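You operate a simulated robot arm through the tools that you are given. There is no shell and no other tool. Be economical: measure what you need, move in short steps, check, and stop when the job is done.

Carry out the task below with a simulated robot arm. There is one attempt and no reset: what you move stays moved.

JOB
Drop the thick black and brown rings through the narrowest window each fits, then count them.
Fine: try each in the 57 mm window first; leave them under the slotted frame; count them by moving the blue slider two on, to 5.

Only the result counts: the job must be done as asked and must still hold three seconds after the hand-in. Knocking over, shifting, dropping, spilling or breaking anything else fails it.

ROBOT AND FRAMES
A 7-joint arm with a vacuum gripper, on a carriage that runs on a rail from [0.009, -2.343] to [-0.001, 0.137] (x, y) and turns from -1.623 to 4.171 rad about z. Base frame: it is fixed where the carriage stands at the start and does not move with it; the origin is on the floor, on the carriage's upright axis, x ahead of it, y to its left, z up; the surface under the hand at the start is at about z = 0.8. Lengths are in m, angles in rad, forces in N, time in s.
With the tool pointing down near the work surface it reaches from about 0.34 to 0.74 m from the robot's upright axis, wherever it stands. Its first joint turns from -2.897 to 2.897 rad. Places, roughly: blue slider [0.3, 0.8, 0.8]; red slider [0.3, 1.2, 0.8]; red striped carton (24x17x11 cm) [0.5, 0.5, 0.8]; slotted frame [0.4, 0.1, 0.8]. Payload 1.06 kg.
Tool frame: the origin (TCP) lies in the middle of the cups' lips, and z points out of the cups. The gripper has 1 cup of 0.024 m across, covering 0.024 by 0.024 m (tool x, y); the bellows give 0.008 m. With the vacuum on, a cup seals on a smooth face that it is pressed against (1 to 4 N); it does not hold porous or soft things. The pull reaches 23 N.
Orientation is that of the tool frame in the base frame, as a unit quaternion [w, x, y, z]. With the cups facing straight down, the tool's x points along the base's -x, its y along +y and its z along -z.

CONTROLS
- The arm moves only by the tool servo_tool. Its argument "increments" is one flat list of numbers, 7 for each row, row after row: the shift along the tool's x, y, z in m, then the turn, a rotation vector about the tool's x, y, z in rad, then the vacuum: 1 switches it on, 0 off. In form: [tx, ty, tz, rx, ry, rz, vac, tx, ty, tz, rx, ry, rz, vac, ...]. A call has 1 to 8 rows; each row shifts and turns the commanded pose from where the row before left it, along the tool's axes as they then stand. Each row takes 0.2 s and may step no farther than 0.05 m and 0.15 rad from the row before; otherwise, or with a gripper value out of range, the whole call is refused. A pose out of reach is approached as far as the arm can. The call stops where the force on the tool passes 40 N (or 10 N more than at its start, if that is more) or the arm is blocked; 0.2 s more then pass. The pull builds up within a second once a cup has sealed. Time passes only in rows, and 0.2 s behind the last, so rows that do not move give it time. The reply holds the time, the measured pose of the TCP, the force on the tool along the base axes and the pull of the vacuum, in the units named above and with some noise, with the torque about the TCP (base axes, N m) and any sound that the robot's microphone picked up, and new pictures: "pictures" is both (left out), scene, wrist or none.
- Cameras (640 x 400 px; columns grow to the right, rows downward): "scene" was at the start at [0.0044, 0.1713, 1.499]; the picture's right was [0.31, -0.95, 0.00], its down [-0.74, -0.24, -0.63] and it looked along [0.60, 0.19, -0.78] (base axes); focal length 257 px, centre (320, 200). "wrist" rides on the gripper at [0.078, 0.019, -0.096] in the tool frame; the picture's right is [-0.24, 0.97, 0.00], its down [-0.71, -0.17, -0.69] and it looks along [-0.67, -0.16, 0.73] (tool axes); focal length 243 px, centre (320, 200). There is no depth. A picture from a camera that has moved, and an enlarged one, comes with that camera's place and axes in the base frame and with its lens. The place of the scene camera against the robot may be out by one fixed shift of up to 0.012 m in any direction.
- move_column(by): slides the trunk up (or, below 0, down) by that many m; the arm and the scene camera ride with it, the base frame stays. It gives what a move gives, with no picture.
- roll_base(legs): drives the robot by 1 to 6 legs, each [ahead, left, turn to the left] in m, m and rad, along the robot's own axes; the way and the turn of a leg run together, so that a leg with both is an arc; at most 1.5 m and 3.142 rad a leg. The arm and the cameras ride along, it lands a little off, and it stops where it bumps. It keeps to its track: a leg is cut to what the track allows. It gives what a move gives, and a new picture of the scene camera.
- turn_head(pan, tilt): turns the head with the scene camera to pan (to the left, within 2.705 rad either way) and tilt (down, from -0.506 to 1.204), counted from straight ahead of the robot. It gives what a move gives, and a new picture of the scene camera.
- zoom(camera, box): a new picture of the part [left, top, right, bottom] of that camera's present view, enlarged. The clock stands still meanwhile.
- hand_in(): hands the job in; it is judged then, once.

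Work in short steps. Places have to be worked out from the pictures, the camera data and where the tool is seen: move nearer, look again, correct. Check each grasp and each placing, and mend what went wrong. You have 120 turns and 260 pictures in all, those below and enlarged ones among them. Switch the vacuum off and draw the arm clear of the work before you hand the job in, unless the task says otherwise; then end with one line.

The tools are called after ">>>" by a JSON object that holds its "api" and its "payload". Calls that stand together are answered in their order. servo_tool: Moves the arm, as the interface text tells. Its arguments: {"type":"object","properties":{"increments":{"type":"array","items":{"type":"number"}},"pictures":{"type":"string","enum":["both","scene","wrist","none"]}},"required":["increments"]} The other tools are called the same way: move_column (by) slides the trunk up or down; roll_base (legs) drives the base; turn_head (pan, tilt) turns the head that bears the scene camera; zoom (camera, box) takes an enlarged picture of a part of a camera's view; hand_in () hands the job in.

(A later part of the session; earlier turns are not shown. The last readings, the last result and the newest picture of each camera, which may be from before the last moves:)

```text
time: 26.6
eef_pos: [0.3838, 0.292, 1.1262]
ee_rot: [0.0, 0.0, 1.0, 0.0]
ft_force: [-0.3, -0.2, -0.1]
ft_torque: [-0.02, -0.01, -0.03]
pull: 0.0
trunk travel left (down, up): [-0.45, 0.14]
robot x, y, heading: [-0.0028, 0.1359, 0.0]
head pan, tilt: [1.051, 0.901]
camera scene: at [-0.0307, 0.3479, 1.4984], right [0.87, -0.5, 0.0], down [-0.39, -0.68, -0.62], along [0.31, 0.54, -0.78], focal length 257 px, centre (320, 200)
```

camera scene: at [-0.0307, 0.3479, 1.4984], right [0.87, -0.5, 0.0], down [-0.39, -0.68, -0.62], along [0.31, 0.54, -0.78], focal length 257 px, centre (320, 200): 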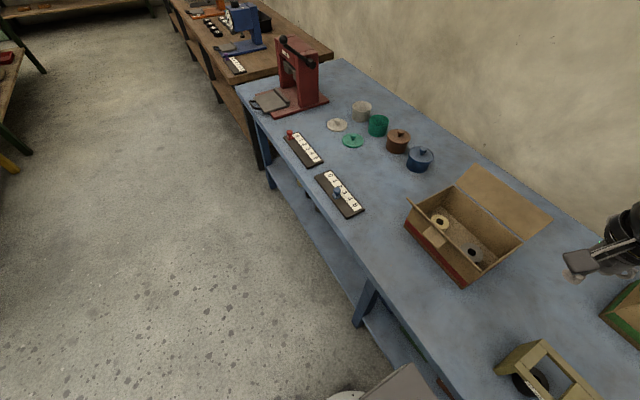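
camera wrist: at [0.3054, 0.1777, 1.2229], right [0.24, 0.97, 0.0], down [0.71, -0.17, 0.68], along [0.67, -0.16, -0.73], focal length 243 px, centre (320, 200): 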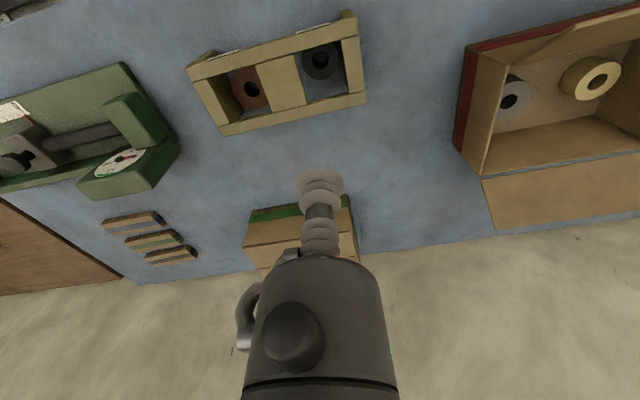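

>>> {"api": "zoom", "payload": {"camera": "scene", "box": [300, 160, 380, 220]}}

```text
6.67 times, centred on (340, 190) of scene
camera zoom: at [-0.0307, 0.3479, 1.4984], right [0.87, -0.5, 0.0], down [-0.39, -0.68, -0.62], along [0.31, 0.54, -0.78], focal length 1711 px, centre (187, 267)
```

zoom: 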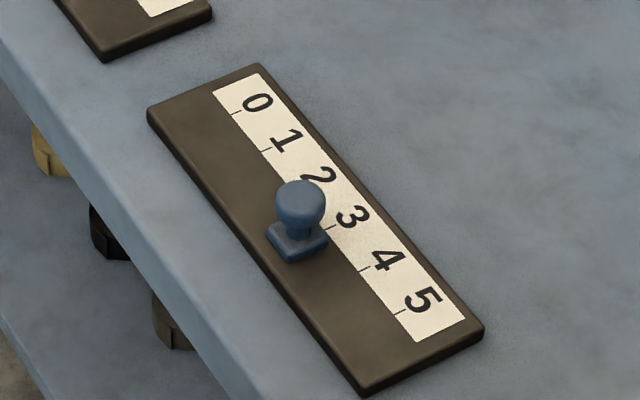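

The slider sits at 3 (y≈0.806, x≈0.298); position 5 is at y≈0.742, knob top near z 0.855. I carry the arm left at height, to above y≈0.76.

>>> {"api": "servo_tool", "payload": {"increments": [0.03, 0.03, 0, 0, 0, 0, 0, 0.03, 0.035, 0, 0, 0, 0, 0, 0.024, 0.04, 0, 0, 0, 0, 0, 0, 0.048, 0, 0, 0, 0, 0, 0, 0.048, 0, 0, 0, 0, 0, 0, 0.048, 0, 0, 0, 0, 0, 0, 0.048, 0, 0, 0, 0, 0], "pictures": "none"}}

>>> {"api": "servo_tool", "payload": {"increments": [0, 0.048, 0, 0, 0, 0, 0, 0, 0.048, 0, 0, 0, 0, 0, 0, 0.048, 0, 0, 0, 0, 0, 0, 0.025, 0, 0, 0, 0, 0, 0, 0, 0.04, 0, 0, 0, 0, 0, 0, 0.04, 0, 0, 0, 0, 0, 0, 0.04, 0, 0, 0, 0]}}

```text
time: 28.2
eef_pos: [0.2989, 0.5899, 1.1263]
ee_rot: [0.0, 0.0, 1.0, 0.0]
ft_force: [-0.9, 0.0, -1.3]
ft_torque: [0.03, -0.03, 0.01]
pull: 0.1
trunk travel left (down, up): [-0.45, 0.14]
robot x, y, heading: [0.0016, 0.1328, 0.005]
head pan, tilt: [1.051, 0.901]
```

```text
time: 29.8
eef_pos: [0.2857, 0.7149, 1.0034]
ee_rot: [-0.001, 0.001, 1.0, -0.001]
ft_force: [0.7, 0.5, 0.7]
ft_torque: [-0.01, 0.01, 0.02]
pull: 0.0
out of reach, approached as far as the arm can: row 3, 4
trunk travel left (down, up): [-0.45, 0.14]
robot x, y, heading: [-0.0003, 0.1343, -0.003]
head pan, tilt: [1.051, 0.901]
camera scene: at [-0.0308, 0.348, 1.4984], right [0.87, -0.5, 0.0], down [-0.39, -0.68, -0.62], along [0.31, 0.54, -0.78], focal length 257 px, centre (320, 200)
camera wrist: at [0.2075, 0.7348, 1.0996], right [0.24, 0.97, 0.0], down [0.71, -0.17, 0.69], along [0.67, -0.16, -0.73], focal length 243 px, centre (320, 200)
```

scene: 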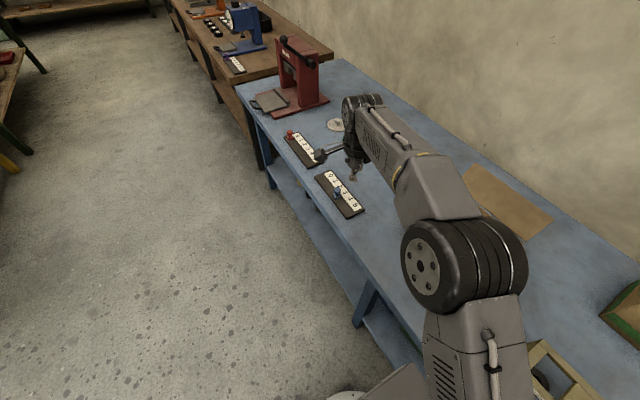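
wrist: 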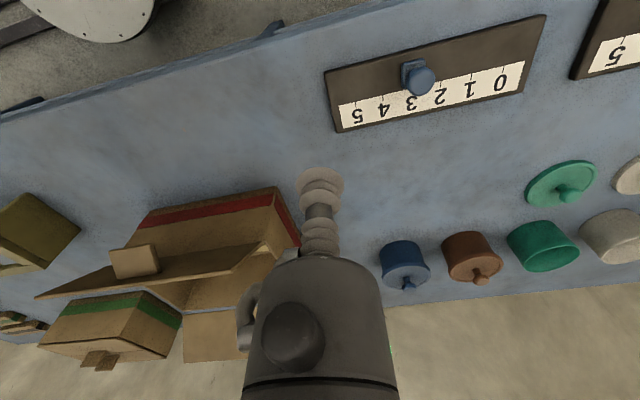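

The reach is shorter at this height (it stopped at y 0.715). Measure the slider from the wrist view.

>>> {"api": "zoom", "payload": {"camera": "wrist", "box": [320, 10, 560, 140]}}

```text
2.67 times, centred on (440, 75) of wrist
camera zoom: at [0.2075, 0.7348, 1.0996], right [0.24, 0.97, 0.0], down [0.71, -0.17, 0.69], along [0.67, -0.16, -0.73], focal length 647 px, centre (0, 533)
```

zoom: 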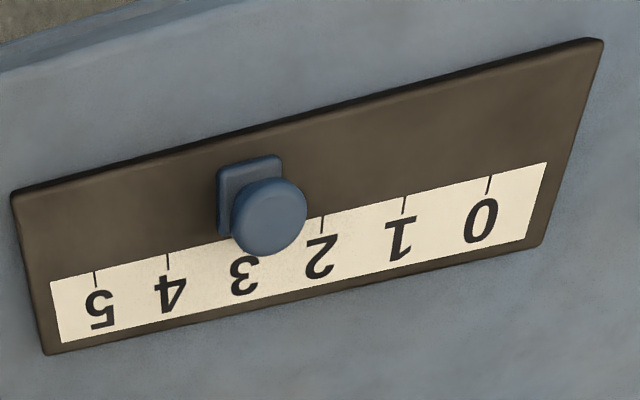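

Knob centre reads (0.305, 0.811), 26 mm across; tick 5 is at y 0.749, so it must travel 63 mm in -y. It's on the edge of reach, so I raise the trunk a bit, tilt the tool 0.1 rad outward and come down near it.

>>> {"api": "move_column", "payload": {"by": 0.08}}

>>> {"api": "servo_tool", "payload": {"increments": [0, 0, 0, -0.091, -0.041, 0, 0, 0, 0, 0.04, 0, 0, 0, 0, 0, 0, 0.045, 0, 0, 0, 0, 0, 0, 0.045, 0, 0, 0, 0, 0, 0, 0.03, 0, 0, 0, 0, -0.01, 0.03, 0.02, 0, 0, 0, 0]}}

```text
time: 31.0
eef_pos: [0.2849, 0.7148, 1.0848]
ee_rot: [0.0, 0.0, 1.0, -0.001]
ft_force: [0.3, 0.4, -0.1]
ft_torque: [-0.01, 0.01, -0.01]
pull: 0.1
trunk travel left (down, up): [-0.53, 0.06]
robot x, y, heading: [-0.0019, 0.1345, -0.003]
head pan, tilt: [1.051, 0.901]
```

```text
time: 32.4
eef_pos: [0.3031, 0.7621, 0.9071]
ee_rot: [0.021, 0.001, 0.999, 0.045]
ft_force: [1.3, 0.5, 0.5]
ft_torque: [0.01, 0.0, -0.01]
pull: 0.1
trunk travel left (down, up): [-0.53, 0.06]
robot x, y, heading: [-0.0017, 0.1328, 0.001]
head pan, tilt: [1.051, 0.901]
camera scene: at [-0.0308, 0.348, 1.5784], right [0.87, -0.5, 0.0], down [-0.39, -0.68, -0.62], along [0.31, 0.54, -0.78], focal length 257 px, centre (320, 200)
camera wrist: at [0.2215, 0.7727, 1.0016], right [0.23, 0.97, 0.1], down [0.68, -0.23, 0.7], along [0.7, -0.1, -0.71], focal length 243 px, centre (320, 200)
```

scene: 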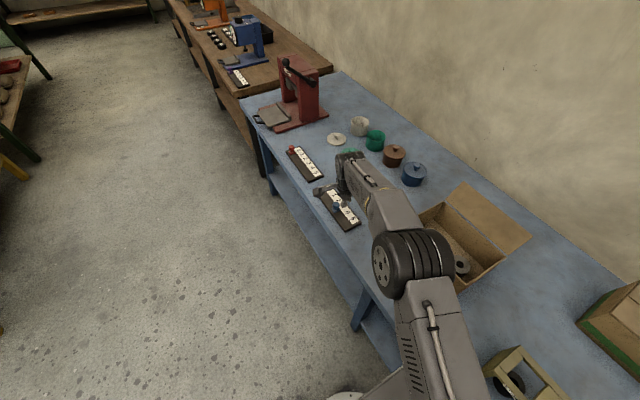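
wrist: 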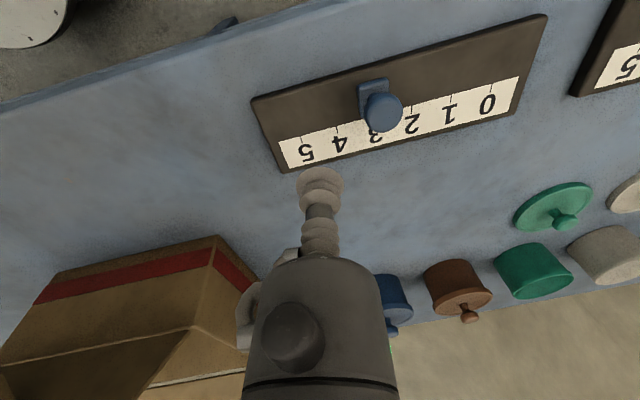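

Knob again at (0.302, 0.810). I move over it to about 15 mm above and look.

>>> {"api": "servo_tool", "payload": {"increments": [0.001, 0.023, 0.01, 0, 0, 0, 0, 0.001, 0.0225, 0.015, 0, 0, 0, 0, 0, 0, 0.012, 0, 0, 0, 0]}}

>>> {"api": "zoom", "payload": {"camera": "wrist", "box": [240, 80, 420, 220]}}

>>> {"api": "zoom", "payload": {"camera": "scene", "box": [300, 150, 400, 240]}}

```text
time: 33.2
eef_pos: [0.3022, 0.7931, 0.8855]
ee_rot: [0.022, -0.001, 0.999, 0.045]
ft_force: [0.0, 0.0, 0.4]
ft_torque: [-0.03, 0.0, -0.03]
pull: 0.1
out of reach, approached as far as the arm can: row 2
trunk travel left (down, up): [-0.53, 0.06]
robot x, y, heading: [-0.0025, 0.135, 0.003]
head pan, tilt: [1.051, 0.901]
camera scene: at [-0.0308, 0.3478, 1.5784], right [0.87, -0.5, 0.0], down [-0.39, -0.68, -0.62], along [0.31, 0.54, -0.78], focal length 257 px, centre (320, 200)
camera wrist: at [0.22, 0.8038, 0.9781], right [0.23, 0.97, 0.1], down [0.68, -0.23, 0.7], along [0.7, -0.1, -0.71], focal length 243 px, centre (320, 200)
```

scene: 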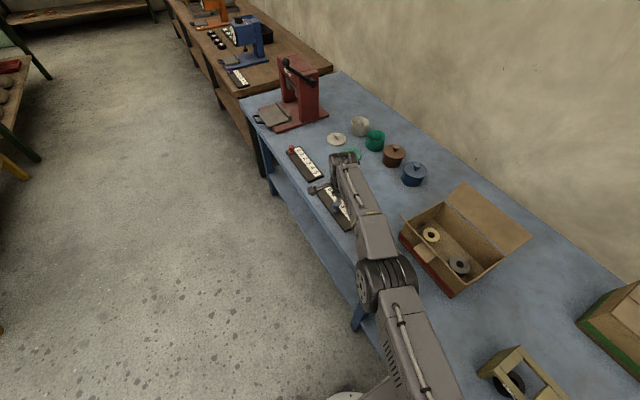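
wrist: 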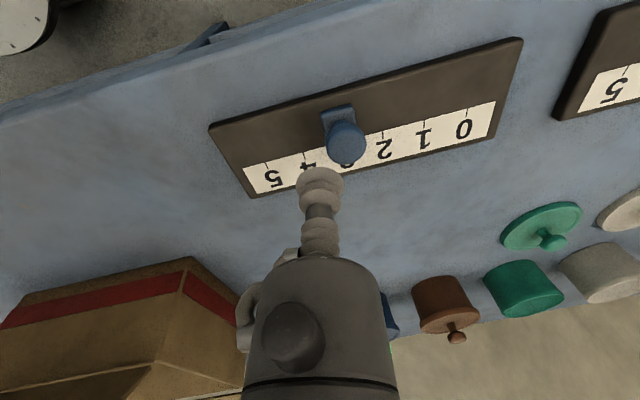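

```text
2.86 times, centred on (330, 150) of wrist
camera zoom: at [0.22, 0.8038, 0.9781], right [0.23, 0.97, 0.1], down [0.68, -0.23, 0.7], along [0.7, -0.1, -0.71], focal length 693 px, centre (291, 343)
```

zoom: 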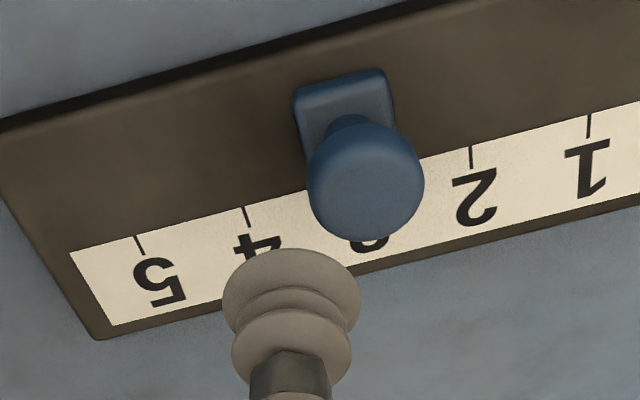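

```text
4.44 times, centred on (350, 195) of scene
camera zoom: at [-0.0308, 0.3478, 1.5784], right [0.87, -0.5, 0.0], down [-0.39, -0.68, -0.62], along [0.31, 0.54, -0.78], focal length 1141 px, centre (187, 222)
```

zoom: 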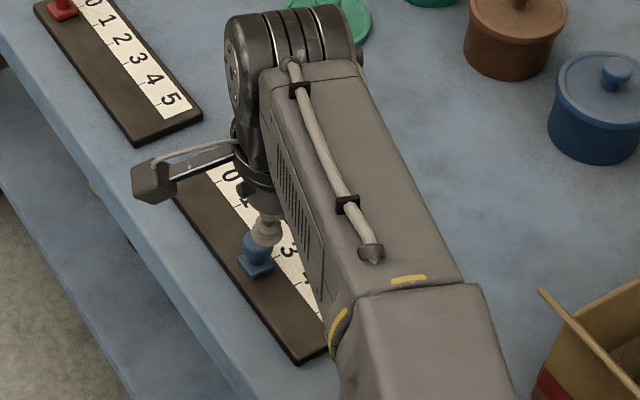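

Stopped ~17 mm short. I test whether it can go on outward at this lower height, with more tilt and a yaw that follows the arm.

>>> {"api": "servo_tool", "payload": {"increments": [0, 0, -0.004, 0, 0, -0.15, 0, 0, 0, 0, 0, 0, -0.15, 0, 0, 0, 0, 0, 0, -0.15, 0], "pictures": "none"}}

>>> {"api": "servo_tool", "payload": {"increments": [0.003, 0.008, 0, 0, 0, 0, 0, 0.003, 0.008, 0, 0, 0, 0, 0], "pictures": "wrist"}}

```text
time: 34.0
eef_pos: [0.302, 0.7944, 0.8874]
ee_rot: [0.03, -0.223, 0.973, 0.04]
ft_force: [-0.4, -0.3, -1.0]
ft_torque: [0.03, 0.01, 0.01]
pull: 0.1
trunk travel left (down, up): [-0.53, 0.06]
robot x, y, heading: [-0.0018, 0.1356, 0.001]
head pan, tilt: [1.051, 0.901]
```

```text
time: 34.6
eef_pos: [0.2869, 0.799, 0.8896]
ee_rot: [0.031, -0.223, 0.973, 0.04]
ft_force: [0.3, 0.0, -0.6]
ft_torque: [-0.01, -0.03, 0.04]
pull: 0.2
out of reach, approached as far as the arm can: row 1, 2
trunk travel left (down, up): [-0.53, 0.06]
robot x, y, heading: [0.001, 0.1362, 0.002]
head pan, tilt: [1.051, 0.901]
camera wrist: at [0.2051, 0.7736, 0.9798], right [-0.21, 0.97, 0.08], down [0.68, 0.09, 0.72], along [0.7, 0.21, -0.68], focal length 243 px, centre (320, 200)
```

wrist: 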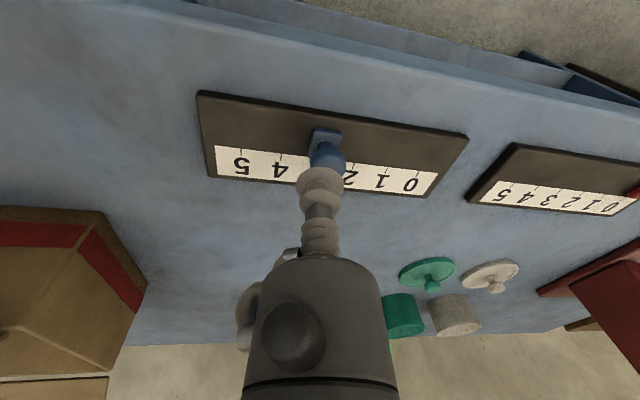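

Reach limit here is r≈0.723 with the trunk raised; the specified 0.74 held at the original trunk height, so a lower trunk should help. I lift the tool and lower the trunk.

>>> {"api": "servo_tool", "payload": {"increments": [0, -0.02, -0.04, 0, 0, 0, 0, 0, 0, -0.045, 0, 0, 0, 0, 0, 0, -0.045, 0, 0, 0, 0, 0, 0, -0.025, 0, 0, 0, 0], "pictures": "none"}}

>>> {"api": "move_column", "payload": {"by": -0.14}}

>>> {"api": "servo_tool", "payload": {"increments": [0, 0.01, 0, 0, 0, 0, 0, 0, 0.01, 0, 0, 0, 0, 0, 0, 0.01, 0, 0, 0, 0, 0, 0, 0.01, 0, 0, 0, 0, 0], "pictures": "wrist"}}

```text
time: 35.6
eef_pos: [0.2877, 0.7665, 1.0423]
ee_rot: [0.03, -0.223, 0.974, 0.04]
ft_force: [-0.1, 0.7, -0.5]
ft_torque: [0.0, -0.02, -0.03]
pull: 0.0
trunk travel left (down, up): [-0.53, 0.06]
robot x, y, heading: [-0.0007, 0.1388, 0.001]
head pan, tilt: [1.051, 0.901]
```

```text
time: 37.3
eef_pos: [0.2889, 0.7674, 0.9028]
ee_rot: [0.03, -0.222, 0.974, 0.04]
ft_force: [0.0, 0.8, -0.6]
ft_torque: [0.02, -0.02, -0.01]
pull: 0.0
trunk travel left (down, up): [-0.39, 0.2]
robot x, y, heading: [-0.0007, 0.1369, 0.001]
head pan, tilt: [1.051, 0.901]
```

```text
time: 38.3
eef_pos: [0.2672, 0.7919, 0.9032]
ee_rot: [0.03, -0.223, 0.974, 0.038]
ft_force: [-0.1, -0.3, -0.1]
ft_torque: [0.0, -0.01, 0.03]
pull: 0.0
out of reach, approached as far as the arm can: row 4
trunk travel left (down, up): [-0.39, 0.2]
robot x, y, heading: [0.0015, 0.132, -0.003]
head pan, tilt: [1.051, 0.901]
camera wrist: at [0.1857, 0.7676, 0.993], right [-0.21, 0.97, 0.08], down [0.68, 0.09, 0.72], along [0.7, 0.21, -0.68], focal length 243 px, centre (320, 200)
```

wrist: 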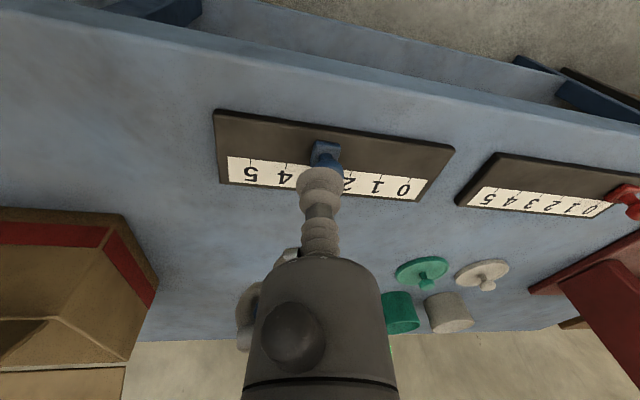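

Peak reach is at a trunk height near +0.02, and each 0.1 rad of tilt adds ~18 mm. I set the trunk there, tilt to 0.22 rad and approach the knob top, stopping 25 mm off.

>>> {"api": "move_column", "payload": {"by": 0.08}}

>>> {"api": "servo_tool", "payload": {"increments": [0, 0, 0, -0.077, -0.092, 0, 0, -0.0064, -0.0056, 0.0354, 0, 0, 0, 0, -0.0064, -0.0056, 0.0354, 0, 0, 0, 0, -0.0064, -0.0056, 0.0354, 0, 0, 0, 0], "pictures": "wrist"}}

>>> {"api": "zoom", "payload": {"camera": "wrist", "box": [220, 80, 440, 240]}}

```text
time: 39.4
eef_pos: [0.2679, 0.7924, 0.9827]
ee_rot: [0.031, -0.223, 0.974, 0.039]
ft_force: [-0.6, -0.1, 0.8]
ft_torque: [0.01, -0.02, 0.0]
pull: 0.0
trunk travel left (down, up): [-0.47, 0.12]
robot x, y, heading: [0.0015, 0.133, -0.004]
head pan, tilt: [1.051, 0.901]
```

```text
time: 40.4
eef_pos: [0.3022, 0.807, 0.8795]
ee_rot: [0.066, -0.222, 0.969, 0.088]
ft_force: [-0.2, 0.0, 0.0]
ft_torque: [0.01, -0.02, -0.02]
pull: 0.0
trunk travel left (down, up): [-0.47, 0.12]
robot x, y, heading: [0.003, 0.1307, 0.003]
head pan, tilt: [1.051, 0.901]
camera wrist: at [0.2161, 0.7727, 0.9621], right [-0.22, 0.96, 0.18], down [0.65, 0.01, 0.76], along [0.73, 0.28, -0.62], focal length 243 px, centre (320, 200)
```

wrist: 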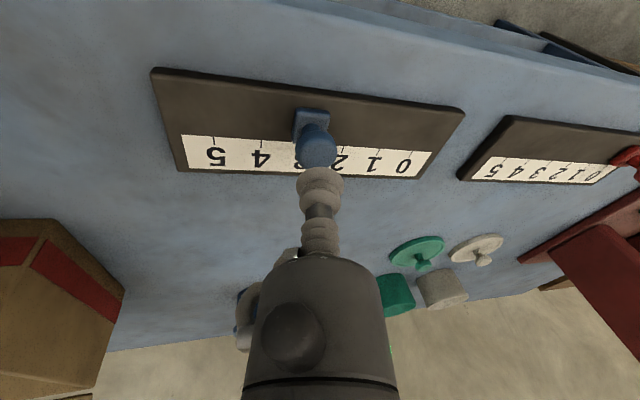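

```text
2.50 times, centred on (330, 160) of wrist
camera zoom: at [0.2161, 0.7727, 0.9621], right [-0.22, 0.96, 0.18], down [0.65, 0.01, 0.76], along [0.73, 0.28, -0.62], focal length 606 px, centre (295, 300)
```

zoom: 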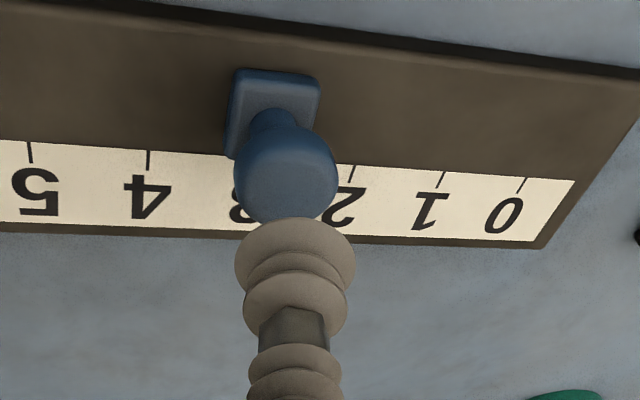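

Within reach now; knob top is ~22 mm ahead along the tool axis. Approach with vacuum on and press gently.

>>> {"api": "servo_tool", "payload": {"increments": [0.003, 0, 0.012, 0, 0, 0, 1, 0, 0, 0.005, 0, 0, 0, 1, 0, 0, 0.003, 0, 0, 0, 1, 0, 0, 0.002, 0, 0, 0, 1, 0, 0, 0, 0, 0, 0, 1], "pictures": "wrist"}}

>>> {"api": "zoom", "payload": {"camera": "wrist", "box": [220, 80, 440, 240]}}

```text
time: 41.6
eef_pos: [0.3011, 0.8093, 0.8582]
ee_rot: [0.066, -0.222, 0.969, 0.087]
ft_force: [-0.3, -0.9, -0.6]
ft_torque: [0.01, 0.01, 0.01]
pull: 0.0
trunk travel left (down, up): [-0.47, 0.12]
robot x, y, heading: [0.0002, 0.1327, 0.002]
head pan, tilt: [1.051, 0.901]
camera wrist: at [0.2149, 0.7752, 0.9409], right [-0.22, 0.96, 0.18], down [0.65, 0.01, 0.76], along [0.73, 0.28, -0.62], focal length 243 px, centre (320, 200)
```

wrist: 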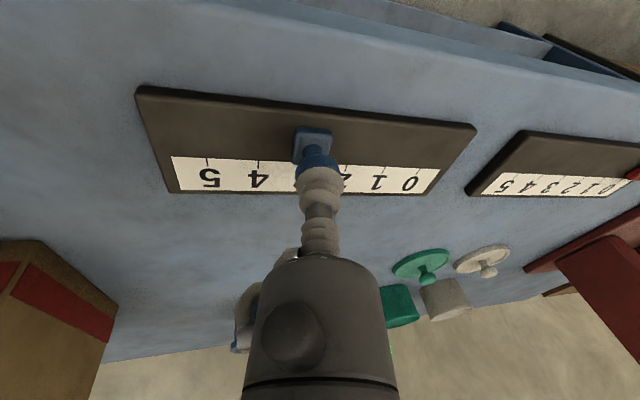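

```text
2.50 times, centred on (330, 160) of wrist
camera zoom: at [0.2149, 0.7752, 0.9409], right [-0.22, 0.96, 0.18], down [0.65, 0.01, 0.76], along [0.73, 0.28, -0.62], focal length 606 px, centre (295, 300)
```

zoom: 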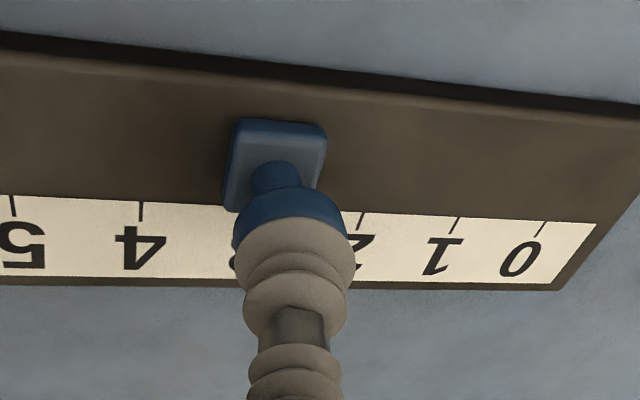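

Not touching yet; advance in 1.5 mm steps.

>>> {"api": "servo_tool", "payload": {"increments": [0, 0, 0.002, 0, 0, 0, 1, 0, 0, 0.0015, 0, 0, 0, 1, 0, 0, 0.0015, 0, 0, 0, 1, 0, 0, 0, 0, 0, 0, 1], "pictures": "wrist"}}

>>> {"api": "zoom", "payload": {"camera": "wrist", "box": [220, 80, 440, 240]}}

>>> {"api": "zoom", "payload": {"camera": "scene", "box": [310, 160, 390, 220]}}

```text
time: 42.6
eef_pos: [0.3013, 0.8098, 0.8541]
ee_rot: [0.066, -0.222, 0.969, 0.088]
ft_force: [-0.4, -0.5, 0.1]
ft_torque: [-0.01, -0.06, 0.04]
pull: 0.0
trunk travel left (down, up): [-0.47, 0.12]
robot x, y, heading: [0.0012, 0.1351, -0.002]
head pan, tilt: [1.051, 0.901]
camera wrist: at [0.2156, 0.7758, 0.9361], right [-0.22, 0.96, 0.18], down [0.65, 0.01, 0.76], along [0.73, 0.28, -0.62], focal length 243 px, centre (320, 200)
```

wrist: 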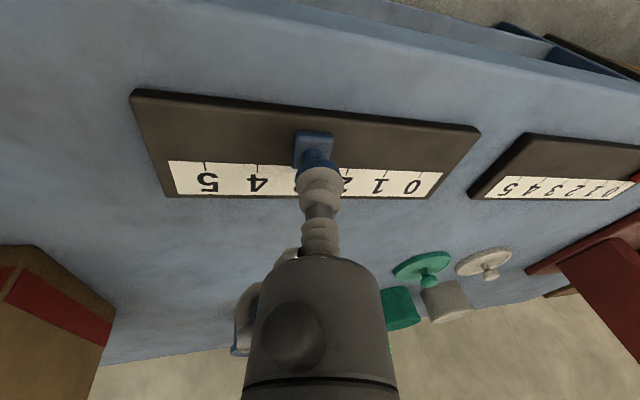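

```text
2.50 times, centred on (330, 160) of wrist
camera zoom: at [0.2156, 0.7758, 0.9361], right [-0.22, 0.96, 0.18], down [0.65, 0.01, 0.76], along [0.73, 0.28, -0.62], focal length 606 px, centre (295, 300)
```

zoom: 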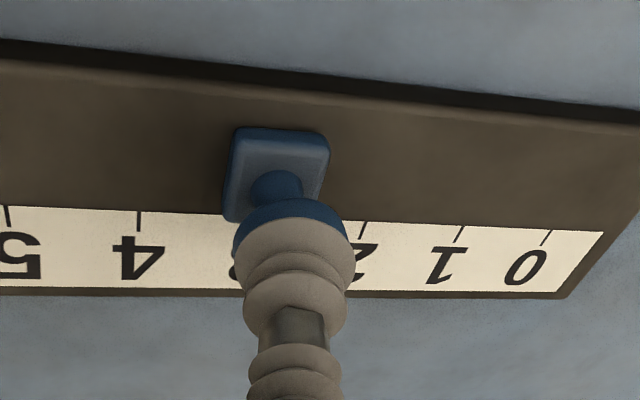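

```text
6.67 times, centred on (350, 190) of scene
camera zoom: at [-0.0307, 0.348, 1.5184], right [0.87, -0.5, 0.0], down [-0.39, -0.68, -0.62], along [0.31, 0.54, -0.78], focal length 1711 px, centre (120, 267)
```

zoom: 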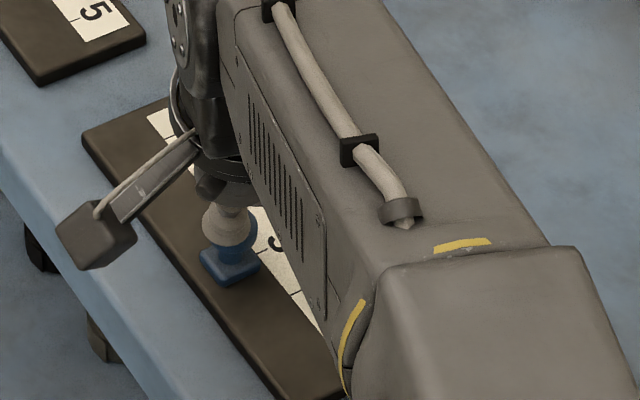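

Still no contact; continue carefully.

>>> {"api": "servo_tool", "payload": {"increments": [0, 0, 0.002, 0, 0, 0, 1, 0, 0, 0.0015, 0, 0, 0, 1, 0, 0, 0.001, 0, 0, 0, 1, 0, 0, 0, 0, 0, 0, 1], "pictures": "none"}}

```text
time: 43.6
eef_pos: [0.302, 0.8102, 0.849]
ee_rot: [0.066, -0.222, 0.969, 0.088]
ft_force: [-1.0, -0.5, 1.8]
ft_torque: [-0.03, 0.03, 0.02]
pull: 0.1
trunk travel left (down, up): [-0.47, 0.12]
robot x, y, heading: [0.0044, 0.1313, -0.001]
head pan, tilt: [1.051, 0.901]
```

Contact starting (~2 N). A little more pressure.

>>> {"api": "servo_tool", "payload": {"increments": [0, 0, 0.0015, 0, 0, 0, 1, 0, 0, 0, 0, 0, 0, 1, 0, 0, 0.0015, 0, 0, 0, 1, 0, 0, 0, 0, 0, 0, 1], "pictures": "wrist"}}

>>> {"api": "zoom", "payload": {"camera": "wrist", "box": [220, 80, 440, 240]}}

```text
time: 44.6
eef_pos: [0.3016, 0.8114, 0.8461]
ee_rot: [0.065, -0.222, 0.969, 0.088]
ft_force: [-0.7, 0.5, 3.5]
ft_torque: [-0.01, 0.0, 0.04]
pull: 0.2
trunk travel left (down, up): [-0.47, 0.12]
robot x, y, heading: [-0.0025, 0.1351, 0.001]
head pan, tilt: [1.051, 0.901]
camera wrist: at [0.2156, 0.7777, 0.9293], right [-0.22, 0.96, 0.18], down [0.65, 0.01, 0.76], along [0.73, 0.28, -0.62], focal length 243 px, centre (320, 200)
```

wrist: 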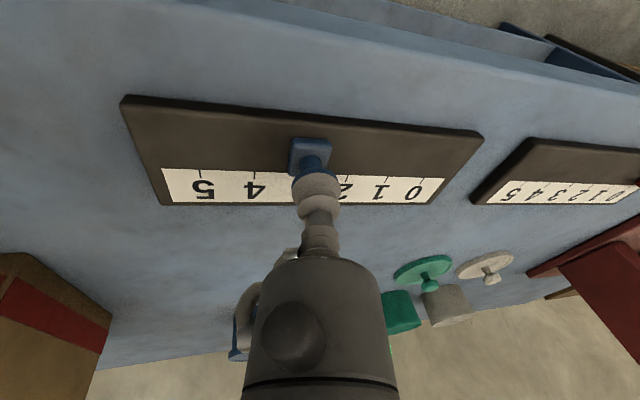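

```text
2.50 times, centred on (330, 160) of wrist
camera zoom: at [0.2156, 0.7777, 0.9293], right [-0.22, 0.96, 0.18], down [0.65, 0.01, 0.76], along [0.73, 0.28, -0.62], focal length 606 px, centre (295, 300)
```

zoom: 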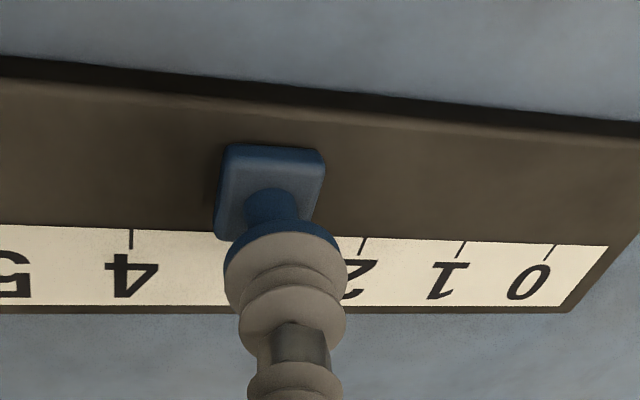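

No seal on the knob, but a firm 3.5 N press. I try dragging it by friction 10 mm in -y.

>>> {"api": "servo_tool", "payload": {"increments": [0.0021, -0.0045, -0.001, 0, 0, 0, 1, 0.0021, -0.0045, -0.001, 0, 0, 0, 1], "pictures": "wrist"}}

>>> {"api": "zoom", "payload": {"camera": "wrist", "box": [220, 80, 440, 240]}}

```text
time: 45.2
eef_pos: [0.301, 0.8017, 0.8441]
ee_rot: [0.067, -0.221, 0.969, 0.086]
ft_force: [0.5, 0.7, 2.0]
ft_torque: [0.03, -0.01, -0.03]
pull: 0.1
trunk travel left (down, up): [-0.47, 0.12]
robot x, y, heading: [-0.0023, 0.1331, 0.003]
head pan, tilt: [1.051, 0.901]
camera wrist: at [0.2161, 0.7672, 0.9283], right [-0.22, 0.96, 0.17], down [0.65, 0.01, 0.76], along [0.73, 0.28, -0.62], focal length 243 px, centre (320, 200)
```

wrist: 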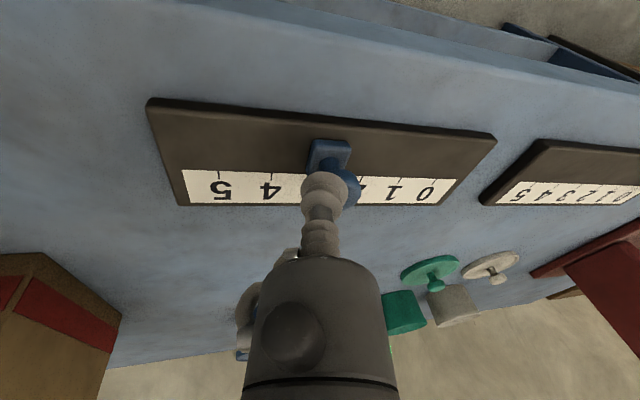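

```text
2.50 times, centred on (330, 160) of wrist
camera zoom: at [0.2161, 0.7672, 0.9283], right [-0.22, 0.96, 0.17], down [0.65, 0.01, 0.76], along [0.73, 0.28, -0.62], focal length 606 px, centre (295, 300)
```

zoom: 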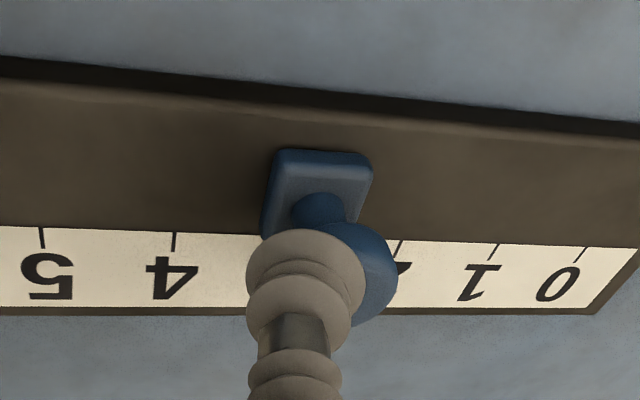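

The cup slid over without moving the slider, so I'll hook it instead: raise, tilt the tool more to reach behind the knob on its +y side, and pull.

>>> {"api": "servo_tool", "payload": {"increments": [-0.0075, 0.0062, -0.0443, 0, 0, 0, 0, 0, 0, 0, -0.064, -0.077, 0, 0, 0, 0, 0, -0.064, -0.077, 0, 0], "pictures": "none"}}

```text
time: 46.0
eef_pos: [0.3019, 0.8015, 0.8913]
ee_rot: [0.126, -0.218, 0.954, 0.166]
ft_force: [-0.1, -0.8, 0.7]
ft_torque: [-0.03, 0.02, -0.07]
pull: 0.0
trunk travel left (down, up): [-0.47, 0.12]
robot x, y, heading: [-0.0019, 0.1355, -0.001]
head pan, tilt: [1.051, 0.901]
```

Tilt 0.415 rad reached. Move to (0.303, 0.850) at z 0.88, behind the knob.

>>> {"api": "servo_tool", "payload": {"increments": [-0.0078, 0.0189, 0.0142, 0, 0, 0, 0, -0.0078, 0.0189, 0.0142, 0, 0, 0, 0]}}

>>> {"api": "zoom", "payload": {"camera": "wrist", "box": [200, 80, 440, 260]}}

>>> {"api": "zoom", "payload": {"camera": "scene", "box": [310, 150, 390, 220]}}

```text
time: 46.6
eef_pos: [0.3034, 0.8497, 0.8806]
ee_rot: [0.126, -0.219, 0.953, 0.167]
ft_force: [-0.3, -0.2, 0.2]
ft_torque: [0.0, -0.01, 0.01]
pull: 0.1
trunk travel left (down, up): [-0.47, 0.12]
robot x, y, heading: [-0.001, 0.135, -0.001]
head pan, tilt: [1.051, 0.901]
camera scene: at [-0.0307, 0.3481, 1.5184], right [0.87, -0.5, 0.0], down [-0.39, -0.68, -0.62], along [0.31, 0.54, -0.78], focal length 257 px, centre (320, 200)
camera wrist: at [0.2109, 0.802, 0.9478], right [-0.24, 0.91, 0.33], down [0.58, -0.14, 0.8], along [0.78, 0.38, -0.5], focal length 243 px, centre (320, 200)
```

scene: 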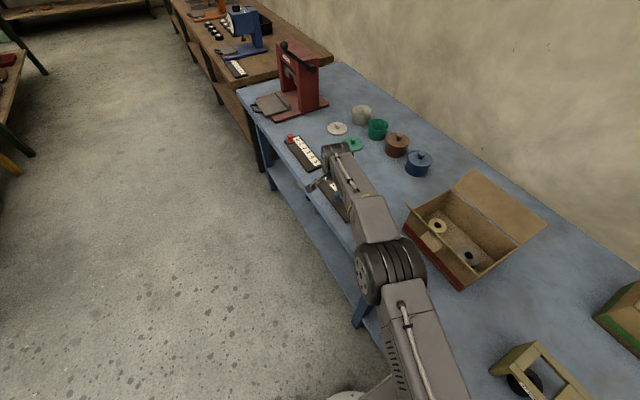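
wrist: 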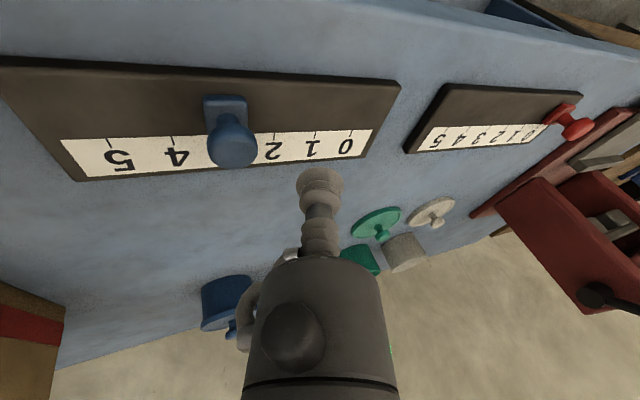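

```text
2.22 times, centred on (320, 170) of wrist
camera zoom: at [0.2109, 0.802, 0.9478], right [-0.24, 0.91, 0.33], down [0.58, -0.14, 0.8], along [0.78, 0.38, -0.5], focal length 539 px, centre (320, 267)
```

zoom: 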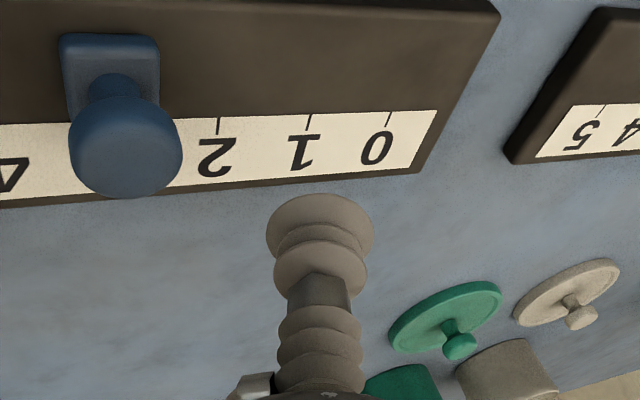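

```text
5.71 times, centred on (350, 185) of scene
camera zoom: at [-0.0307, 0.3481, 1.5184], right [0.87, -0.5, 0.0], down [-0.39, -0.68, -0.62], along [0.31, 0.54, -0.78], focal length 1466 px, centre (149, 286)
```

zoom: 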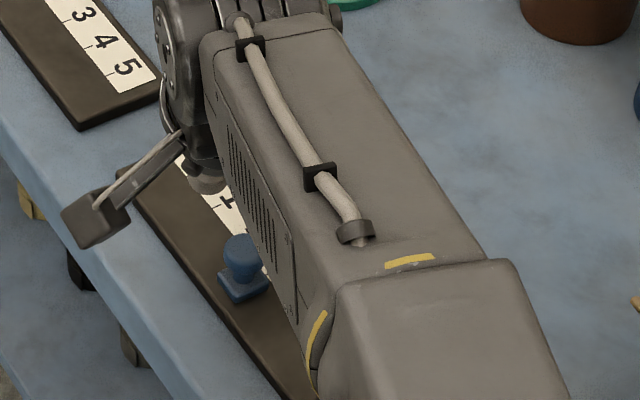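

Knob is still at (0.302, 0.811). Lower behind it to z≈0.836, with no lateral motion.

>>> {"api": "servo_tool", "payload": {"increments": [0.0074, -0.0064, 0.0208, 0, 0, 0, 0, 0.0074, -0.0064, 0.0208, 0, 0, 0, 0], "pictures": "wrist"}}

>>> {"api": "zoom", "payload": {"camera": "wrist", "box": [200, 80, 440, 260]}}

```text
time: 47.2
eef_pos: [0.3029, 0.8496, 0.8341]
ee_rot: [0.127, -0.218, 0.953, 0.167]
ft_force: [0.3, 0.9, 0.9]
ft_torque: [-0.02, -0.04, -0.01]
pull: 0.0
trunk travel left (down, up): [-0.47, 0.12]
robot x, y, heading: [-0.0009, 0.1351, 0.003]
head pan, tilt: [1.051, 0.901]
camera wrist: at [0.2108, 0.8014, 0.9016], right [-0.24, 0.91, 0.33], down [0.58, -0.14, 0.8], along [0.78, 0.38, -0.5], focal length 243 px, centre (320, 200)
```

wrist: 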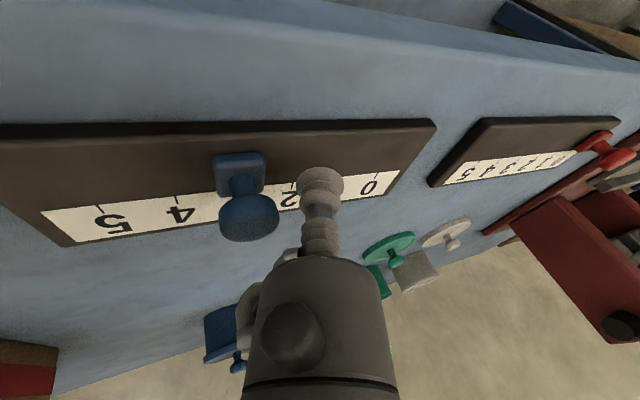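

```text
2.22 times, centred on (320, 170) of wrist
camera zoom: at [0.2108, 0.8014, 0.9016], right [-0.24, 0.91, 0.33], down [0.58, -0.14, 0.8], along [0.78, 0.38, -0.5], focal length 539 px, centre (320, 267)
```

zoom: 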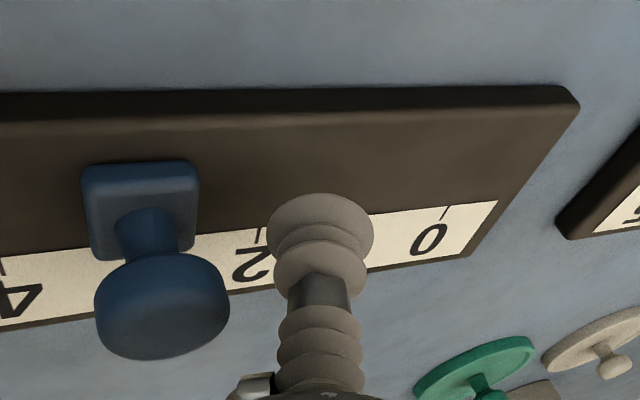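

Positioned behind the knob. Pull in -y 20 mm and watch the force.

>>> {"api": "servo_tool", "payload": {"increments": [0.0019, -0.0042, -0.0019, 0, 0, 0, 0, 0.0019, -0.0042, -0.0019, 0, 0, 0, 0, 0.0019, -0.0042, -0.0019, 0, 0, 0, 0, 0.0019, -0.0042, -0.0019, 0, 0, 0, 0], "pictures": "wrist"}}

>>> {"api": "zoom", "payload": {"camera": "wrist", "box": [200, 80, 440, 260]}}

```text
time: 48.2
eef_pos: [0.3025, 0.829, 0.8345]
ee_rot: [0.126, -0.218, 0.954, 0.165]
ft_force: [-0.5, 1.5, -0.2]
ft_torque: [-0.01, -0.01, 0.0]
pull: 0.0
trunk travel left (down, up): [-0.47, 0.12]
robot x, y, heading: [0.0013, 0.1325, 0.002]
head pan, tilt: [1.051, 0.901]
camera wrist: at [0.21, 0.7811, 0.9021], right [-0.24, 0.91, 0.33], down [0.58, -0.14, 0.8], along [0.78, 0.38, -0.5], focal length 243 px, centre (320, 200)
```

wrist: 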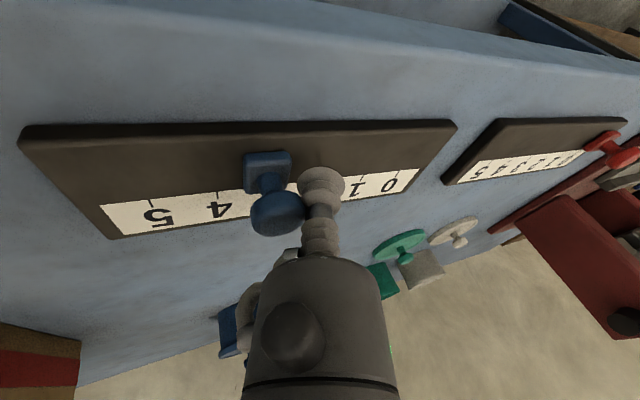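

```text
2.22 times, centred on (320, 170) of wrist
camera zoom: at [0.21, 0.7811, 0.9021], right [-0.24, 0.91, 0.33], down [0.58, -0.14, 0.8], along [0.78, 0.38, -0.5], focal length 539 px, centre (320, 267)
```

zoom: 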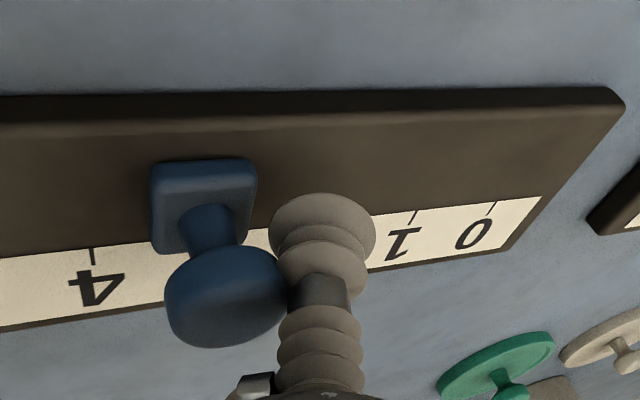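

Touching at 1.5 N. Continue pulling 40 mm.

>>> {"api": "servo_tool", "payload": {"increments": [0.0019, -0.0042, -0.0019, 0, 0, 0, 0, 0.0019, -0.0042, -0.0019, 0, 0, 0, 0, 0.0019, -0.0042, -0.0019, 0, 0, 0, 0, 0.0019, -0.0042, -0.0019, 0, 0, 0, 0, 0.0019, -0.0042, -0.0019, 0, 0, 0, 0, 0.0019, -0.0042, -0.0019, 0, 0, 0, 0, 0.0019, -0.0042, -0.0019, 0, 0, 0, 0, 0.0019, -0.0042, -0.0019, 0, 0, 0, 0], "pictures": "wrist"}}

>>> {"api": "zoom", "payload": {"camera": "wrist", "box": [200, 80, 440, 260]}}

```text
time: 50.0
eef_pos: [0.3023, 0.7887, 0.8343]
ee_rot: [0.127, -0.218, 0.953, 0.166]
ft_force: [0.6, 0.3, -0.4]
ft_torque: [-0.05, 0.01, 0.01]
pull: 0.0
trunk travel left (down, up): [-0.47, 0.12]
robot x, y, heading: [-0.0027, 0.1335, -0.004]
head pan, tilt: [1.051, 0.901]
camera wrist: at [0.2101, 0.7411, 0.9023], right [-0.24, 0.91, 0.33], down [0.58, -0.14, 0.8], along [0.78, 0.38, -0.5], focal length 243 px, centre (320, 200)
```

wrist: 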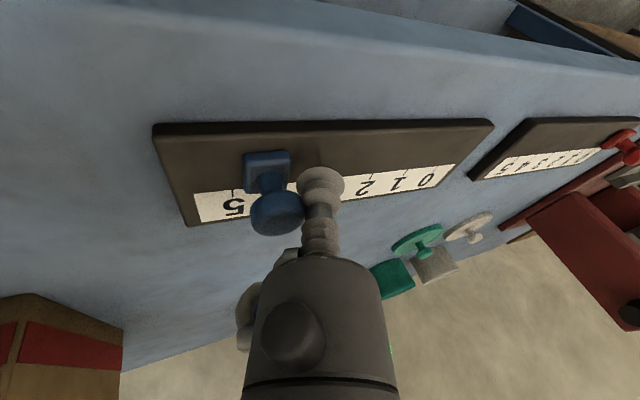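

```text
2.22 times, centred on (320, 170) of wrist
camera zoom: at [0.2101, 0.7411, 0.9023], right [-0.24, 0.91, 0.33], down [0.58, -0.14, 0.8], along [0.78, 0.38, -0.5], focal length 539 px, centre (320, 267)
```

zoom: 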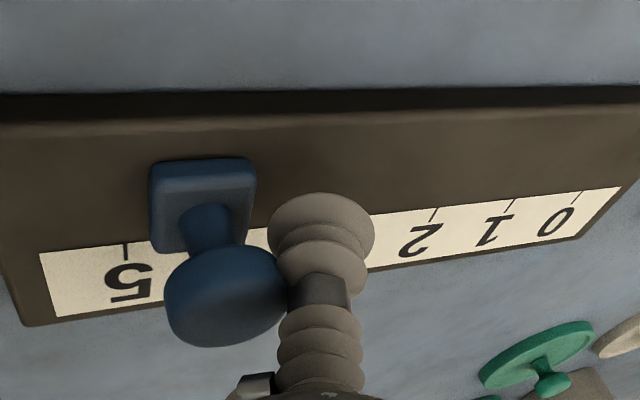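

The slider follows; it's about 16 mm from tick 5. Pull 12 mm more and remeasure.

>>> {"api": "servo_tool", "payload": {"increments": [0.0015, -0.0034, -0.0015, 0, 0, 0, 0, 0.0015, -0.0034, -0.0015, 0, 0, 0, 0, 0.0015, -0.0034, -0.0015, 0, 0, 0, 0], "pictures": "wrist"}}

>>> {"api": "zoom", "payload": {"camera": "wrist", "box": [200, 120, 360, 240]}}

>>> {"api": "zoom", "payload": {"camera": "scene", "box": [310, 150, 390, 220]}}

```text
time: 50.8
eef_pos: [0.303, 0.7772, 0.835]
ee_rot: [0.126, -0.218, 0.954, 0.165]
ft_force: [-0.3, 0.5, -0.4]
ft_torque: [-0.02, 0.01, -0.03]
pull: 0.1
trunk travel left (down, up): [-0.47, 0.12]
robot x, y, heading: [-0.001, 0.1344, 0.003]
head pan, tilt: [1.051, 0.901]
camera wrist: at [0.2102, 0.7295, 0.9026], right [-0.24, 0.91, 0.33], down [0.58, -0.14, 0.8], along [0.78, 0.38, -0.5], focal length 243 px, centre (320, 200)
```

wrist: 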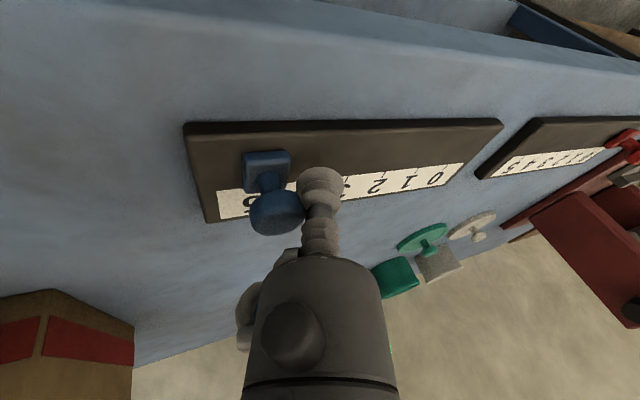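

```text
3.33 times, centred on (280, 180) of wrist
camera zoom: at [0.2102, 0.7295, 0.9026], right [-0.24, 0.91, 0.33], down [0.58, -0.14, 0.8], along [0.78, 0.38, -0.5], focal length 809 px, centre (453, 267)
```

zoom: 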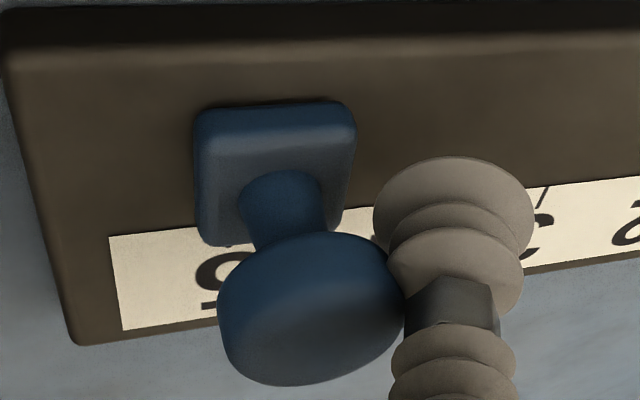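

```text
5.71 times, centred on (350, 185) of scene
camera zoom: at [-0.0307, 0.3479, 1.5184], right [0.87, -0.5, 0.0], down [-0.39, -0.68, -0.62], along [0.31, 0.54, -0.78], focal length 1466 px, centre (149, 286)
```

zoom: 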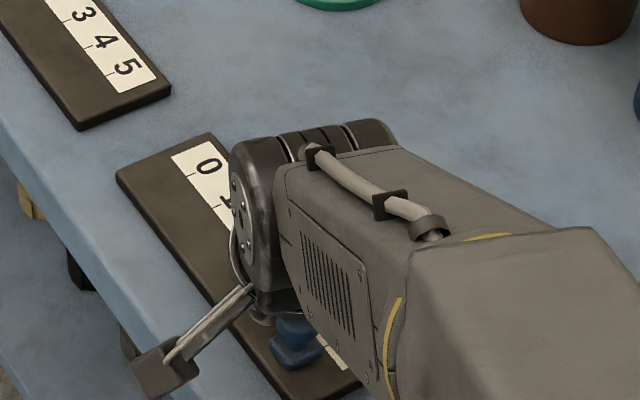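

About 4 mm remain to tick 5 (y 0.749). Pull 4 mm, then back off 15 mm and lift to check.

>>> {"api": "servo_tool", "payload": {"increments": [0.0008, -0.0017, -0.0008, 0, 0, 0, 0, 0.0007, -0.0017, -0.0007, 0, 0, 0, 0, 0, 0, 0, 0, 0, 0, 0, -0.0028, 0.0064, 0.0028, 0, 0, 0, 0, -0.0028, 0.0064, 0.0028, 0, 0, 0, 0, -0.0125, 0.0105, -0.0366, 0, 0, 0, 0, -0.0125, 0.0105, -0.0366, 0, 0, 0, 0]}}

>>> {"api": "zoom", "payload": {"camera": "wrist", "box": [140, 60, 380, 200]}}

```text
time: 52.4
eef_pos: [0.3022, 0.7893, 0.9152]
ee_rot: [0.126, -0.218, 0.953, 0.166]
ft_force: [0.3, 0.4, -0.1]
ft_torque: [-0.02, -0.03, -0.01]
pull: 0.1
trunk travel left (down, up): [-0.47, 0.12]
robot x, y, heading: [-0.0017, 0.1333, 0.002]
head pan, tilt: [1.051, 0.901]
camera scene: at [-0.0308, 0.3478, 1.5184], right [0.87, -0.5, 0.0], down [-0.39, -0.68, -0.62], along [0.31, 0.54, -0.78], focal length 257 px, centre (320, 200)
camera wrist: at [0.2093, 0.7399, 0.9834], right [-0.24, 0.91, 0.33], down [0.58, -0.13, 0.8], along [0.78, 0.38, -0.5], focal length 243 px, centre (320, 200)
```

scene: 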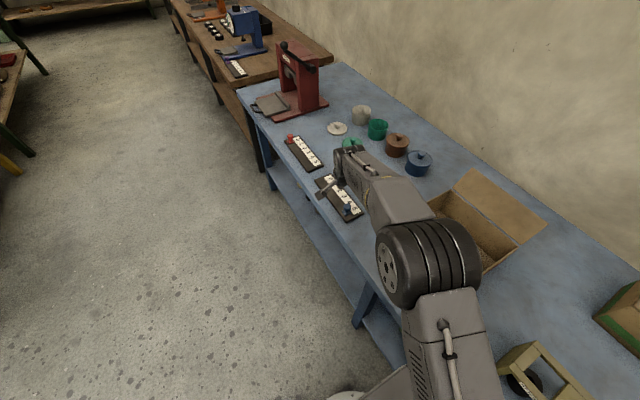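
wrist: 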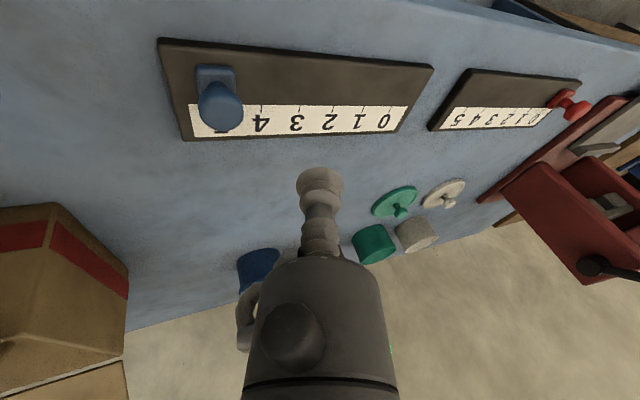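

```text
2.67 times, centred on (260, 130) of wrist
camera zoom: at [0.2093, 0.7399, 0.9834], right [-0.24, 0.91, 0.33], down [0.58, -0.13, 0.8], along [0.78, 0.38, -0.5], focal length 647 px, centre (480, 387)
```

zoom: 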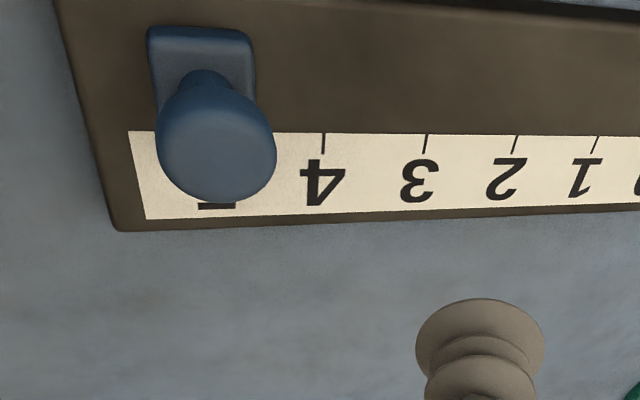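

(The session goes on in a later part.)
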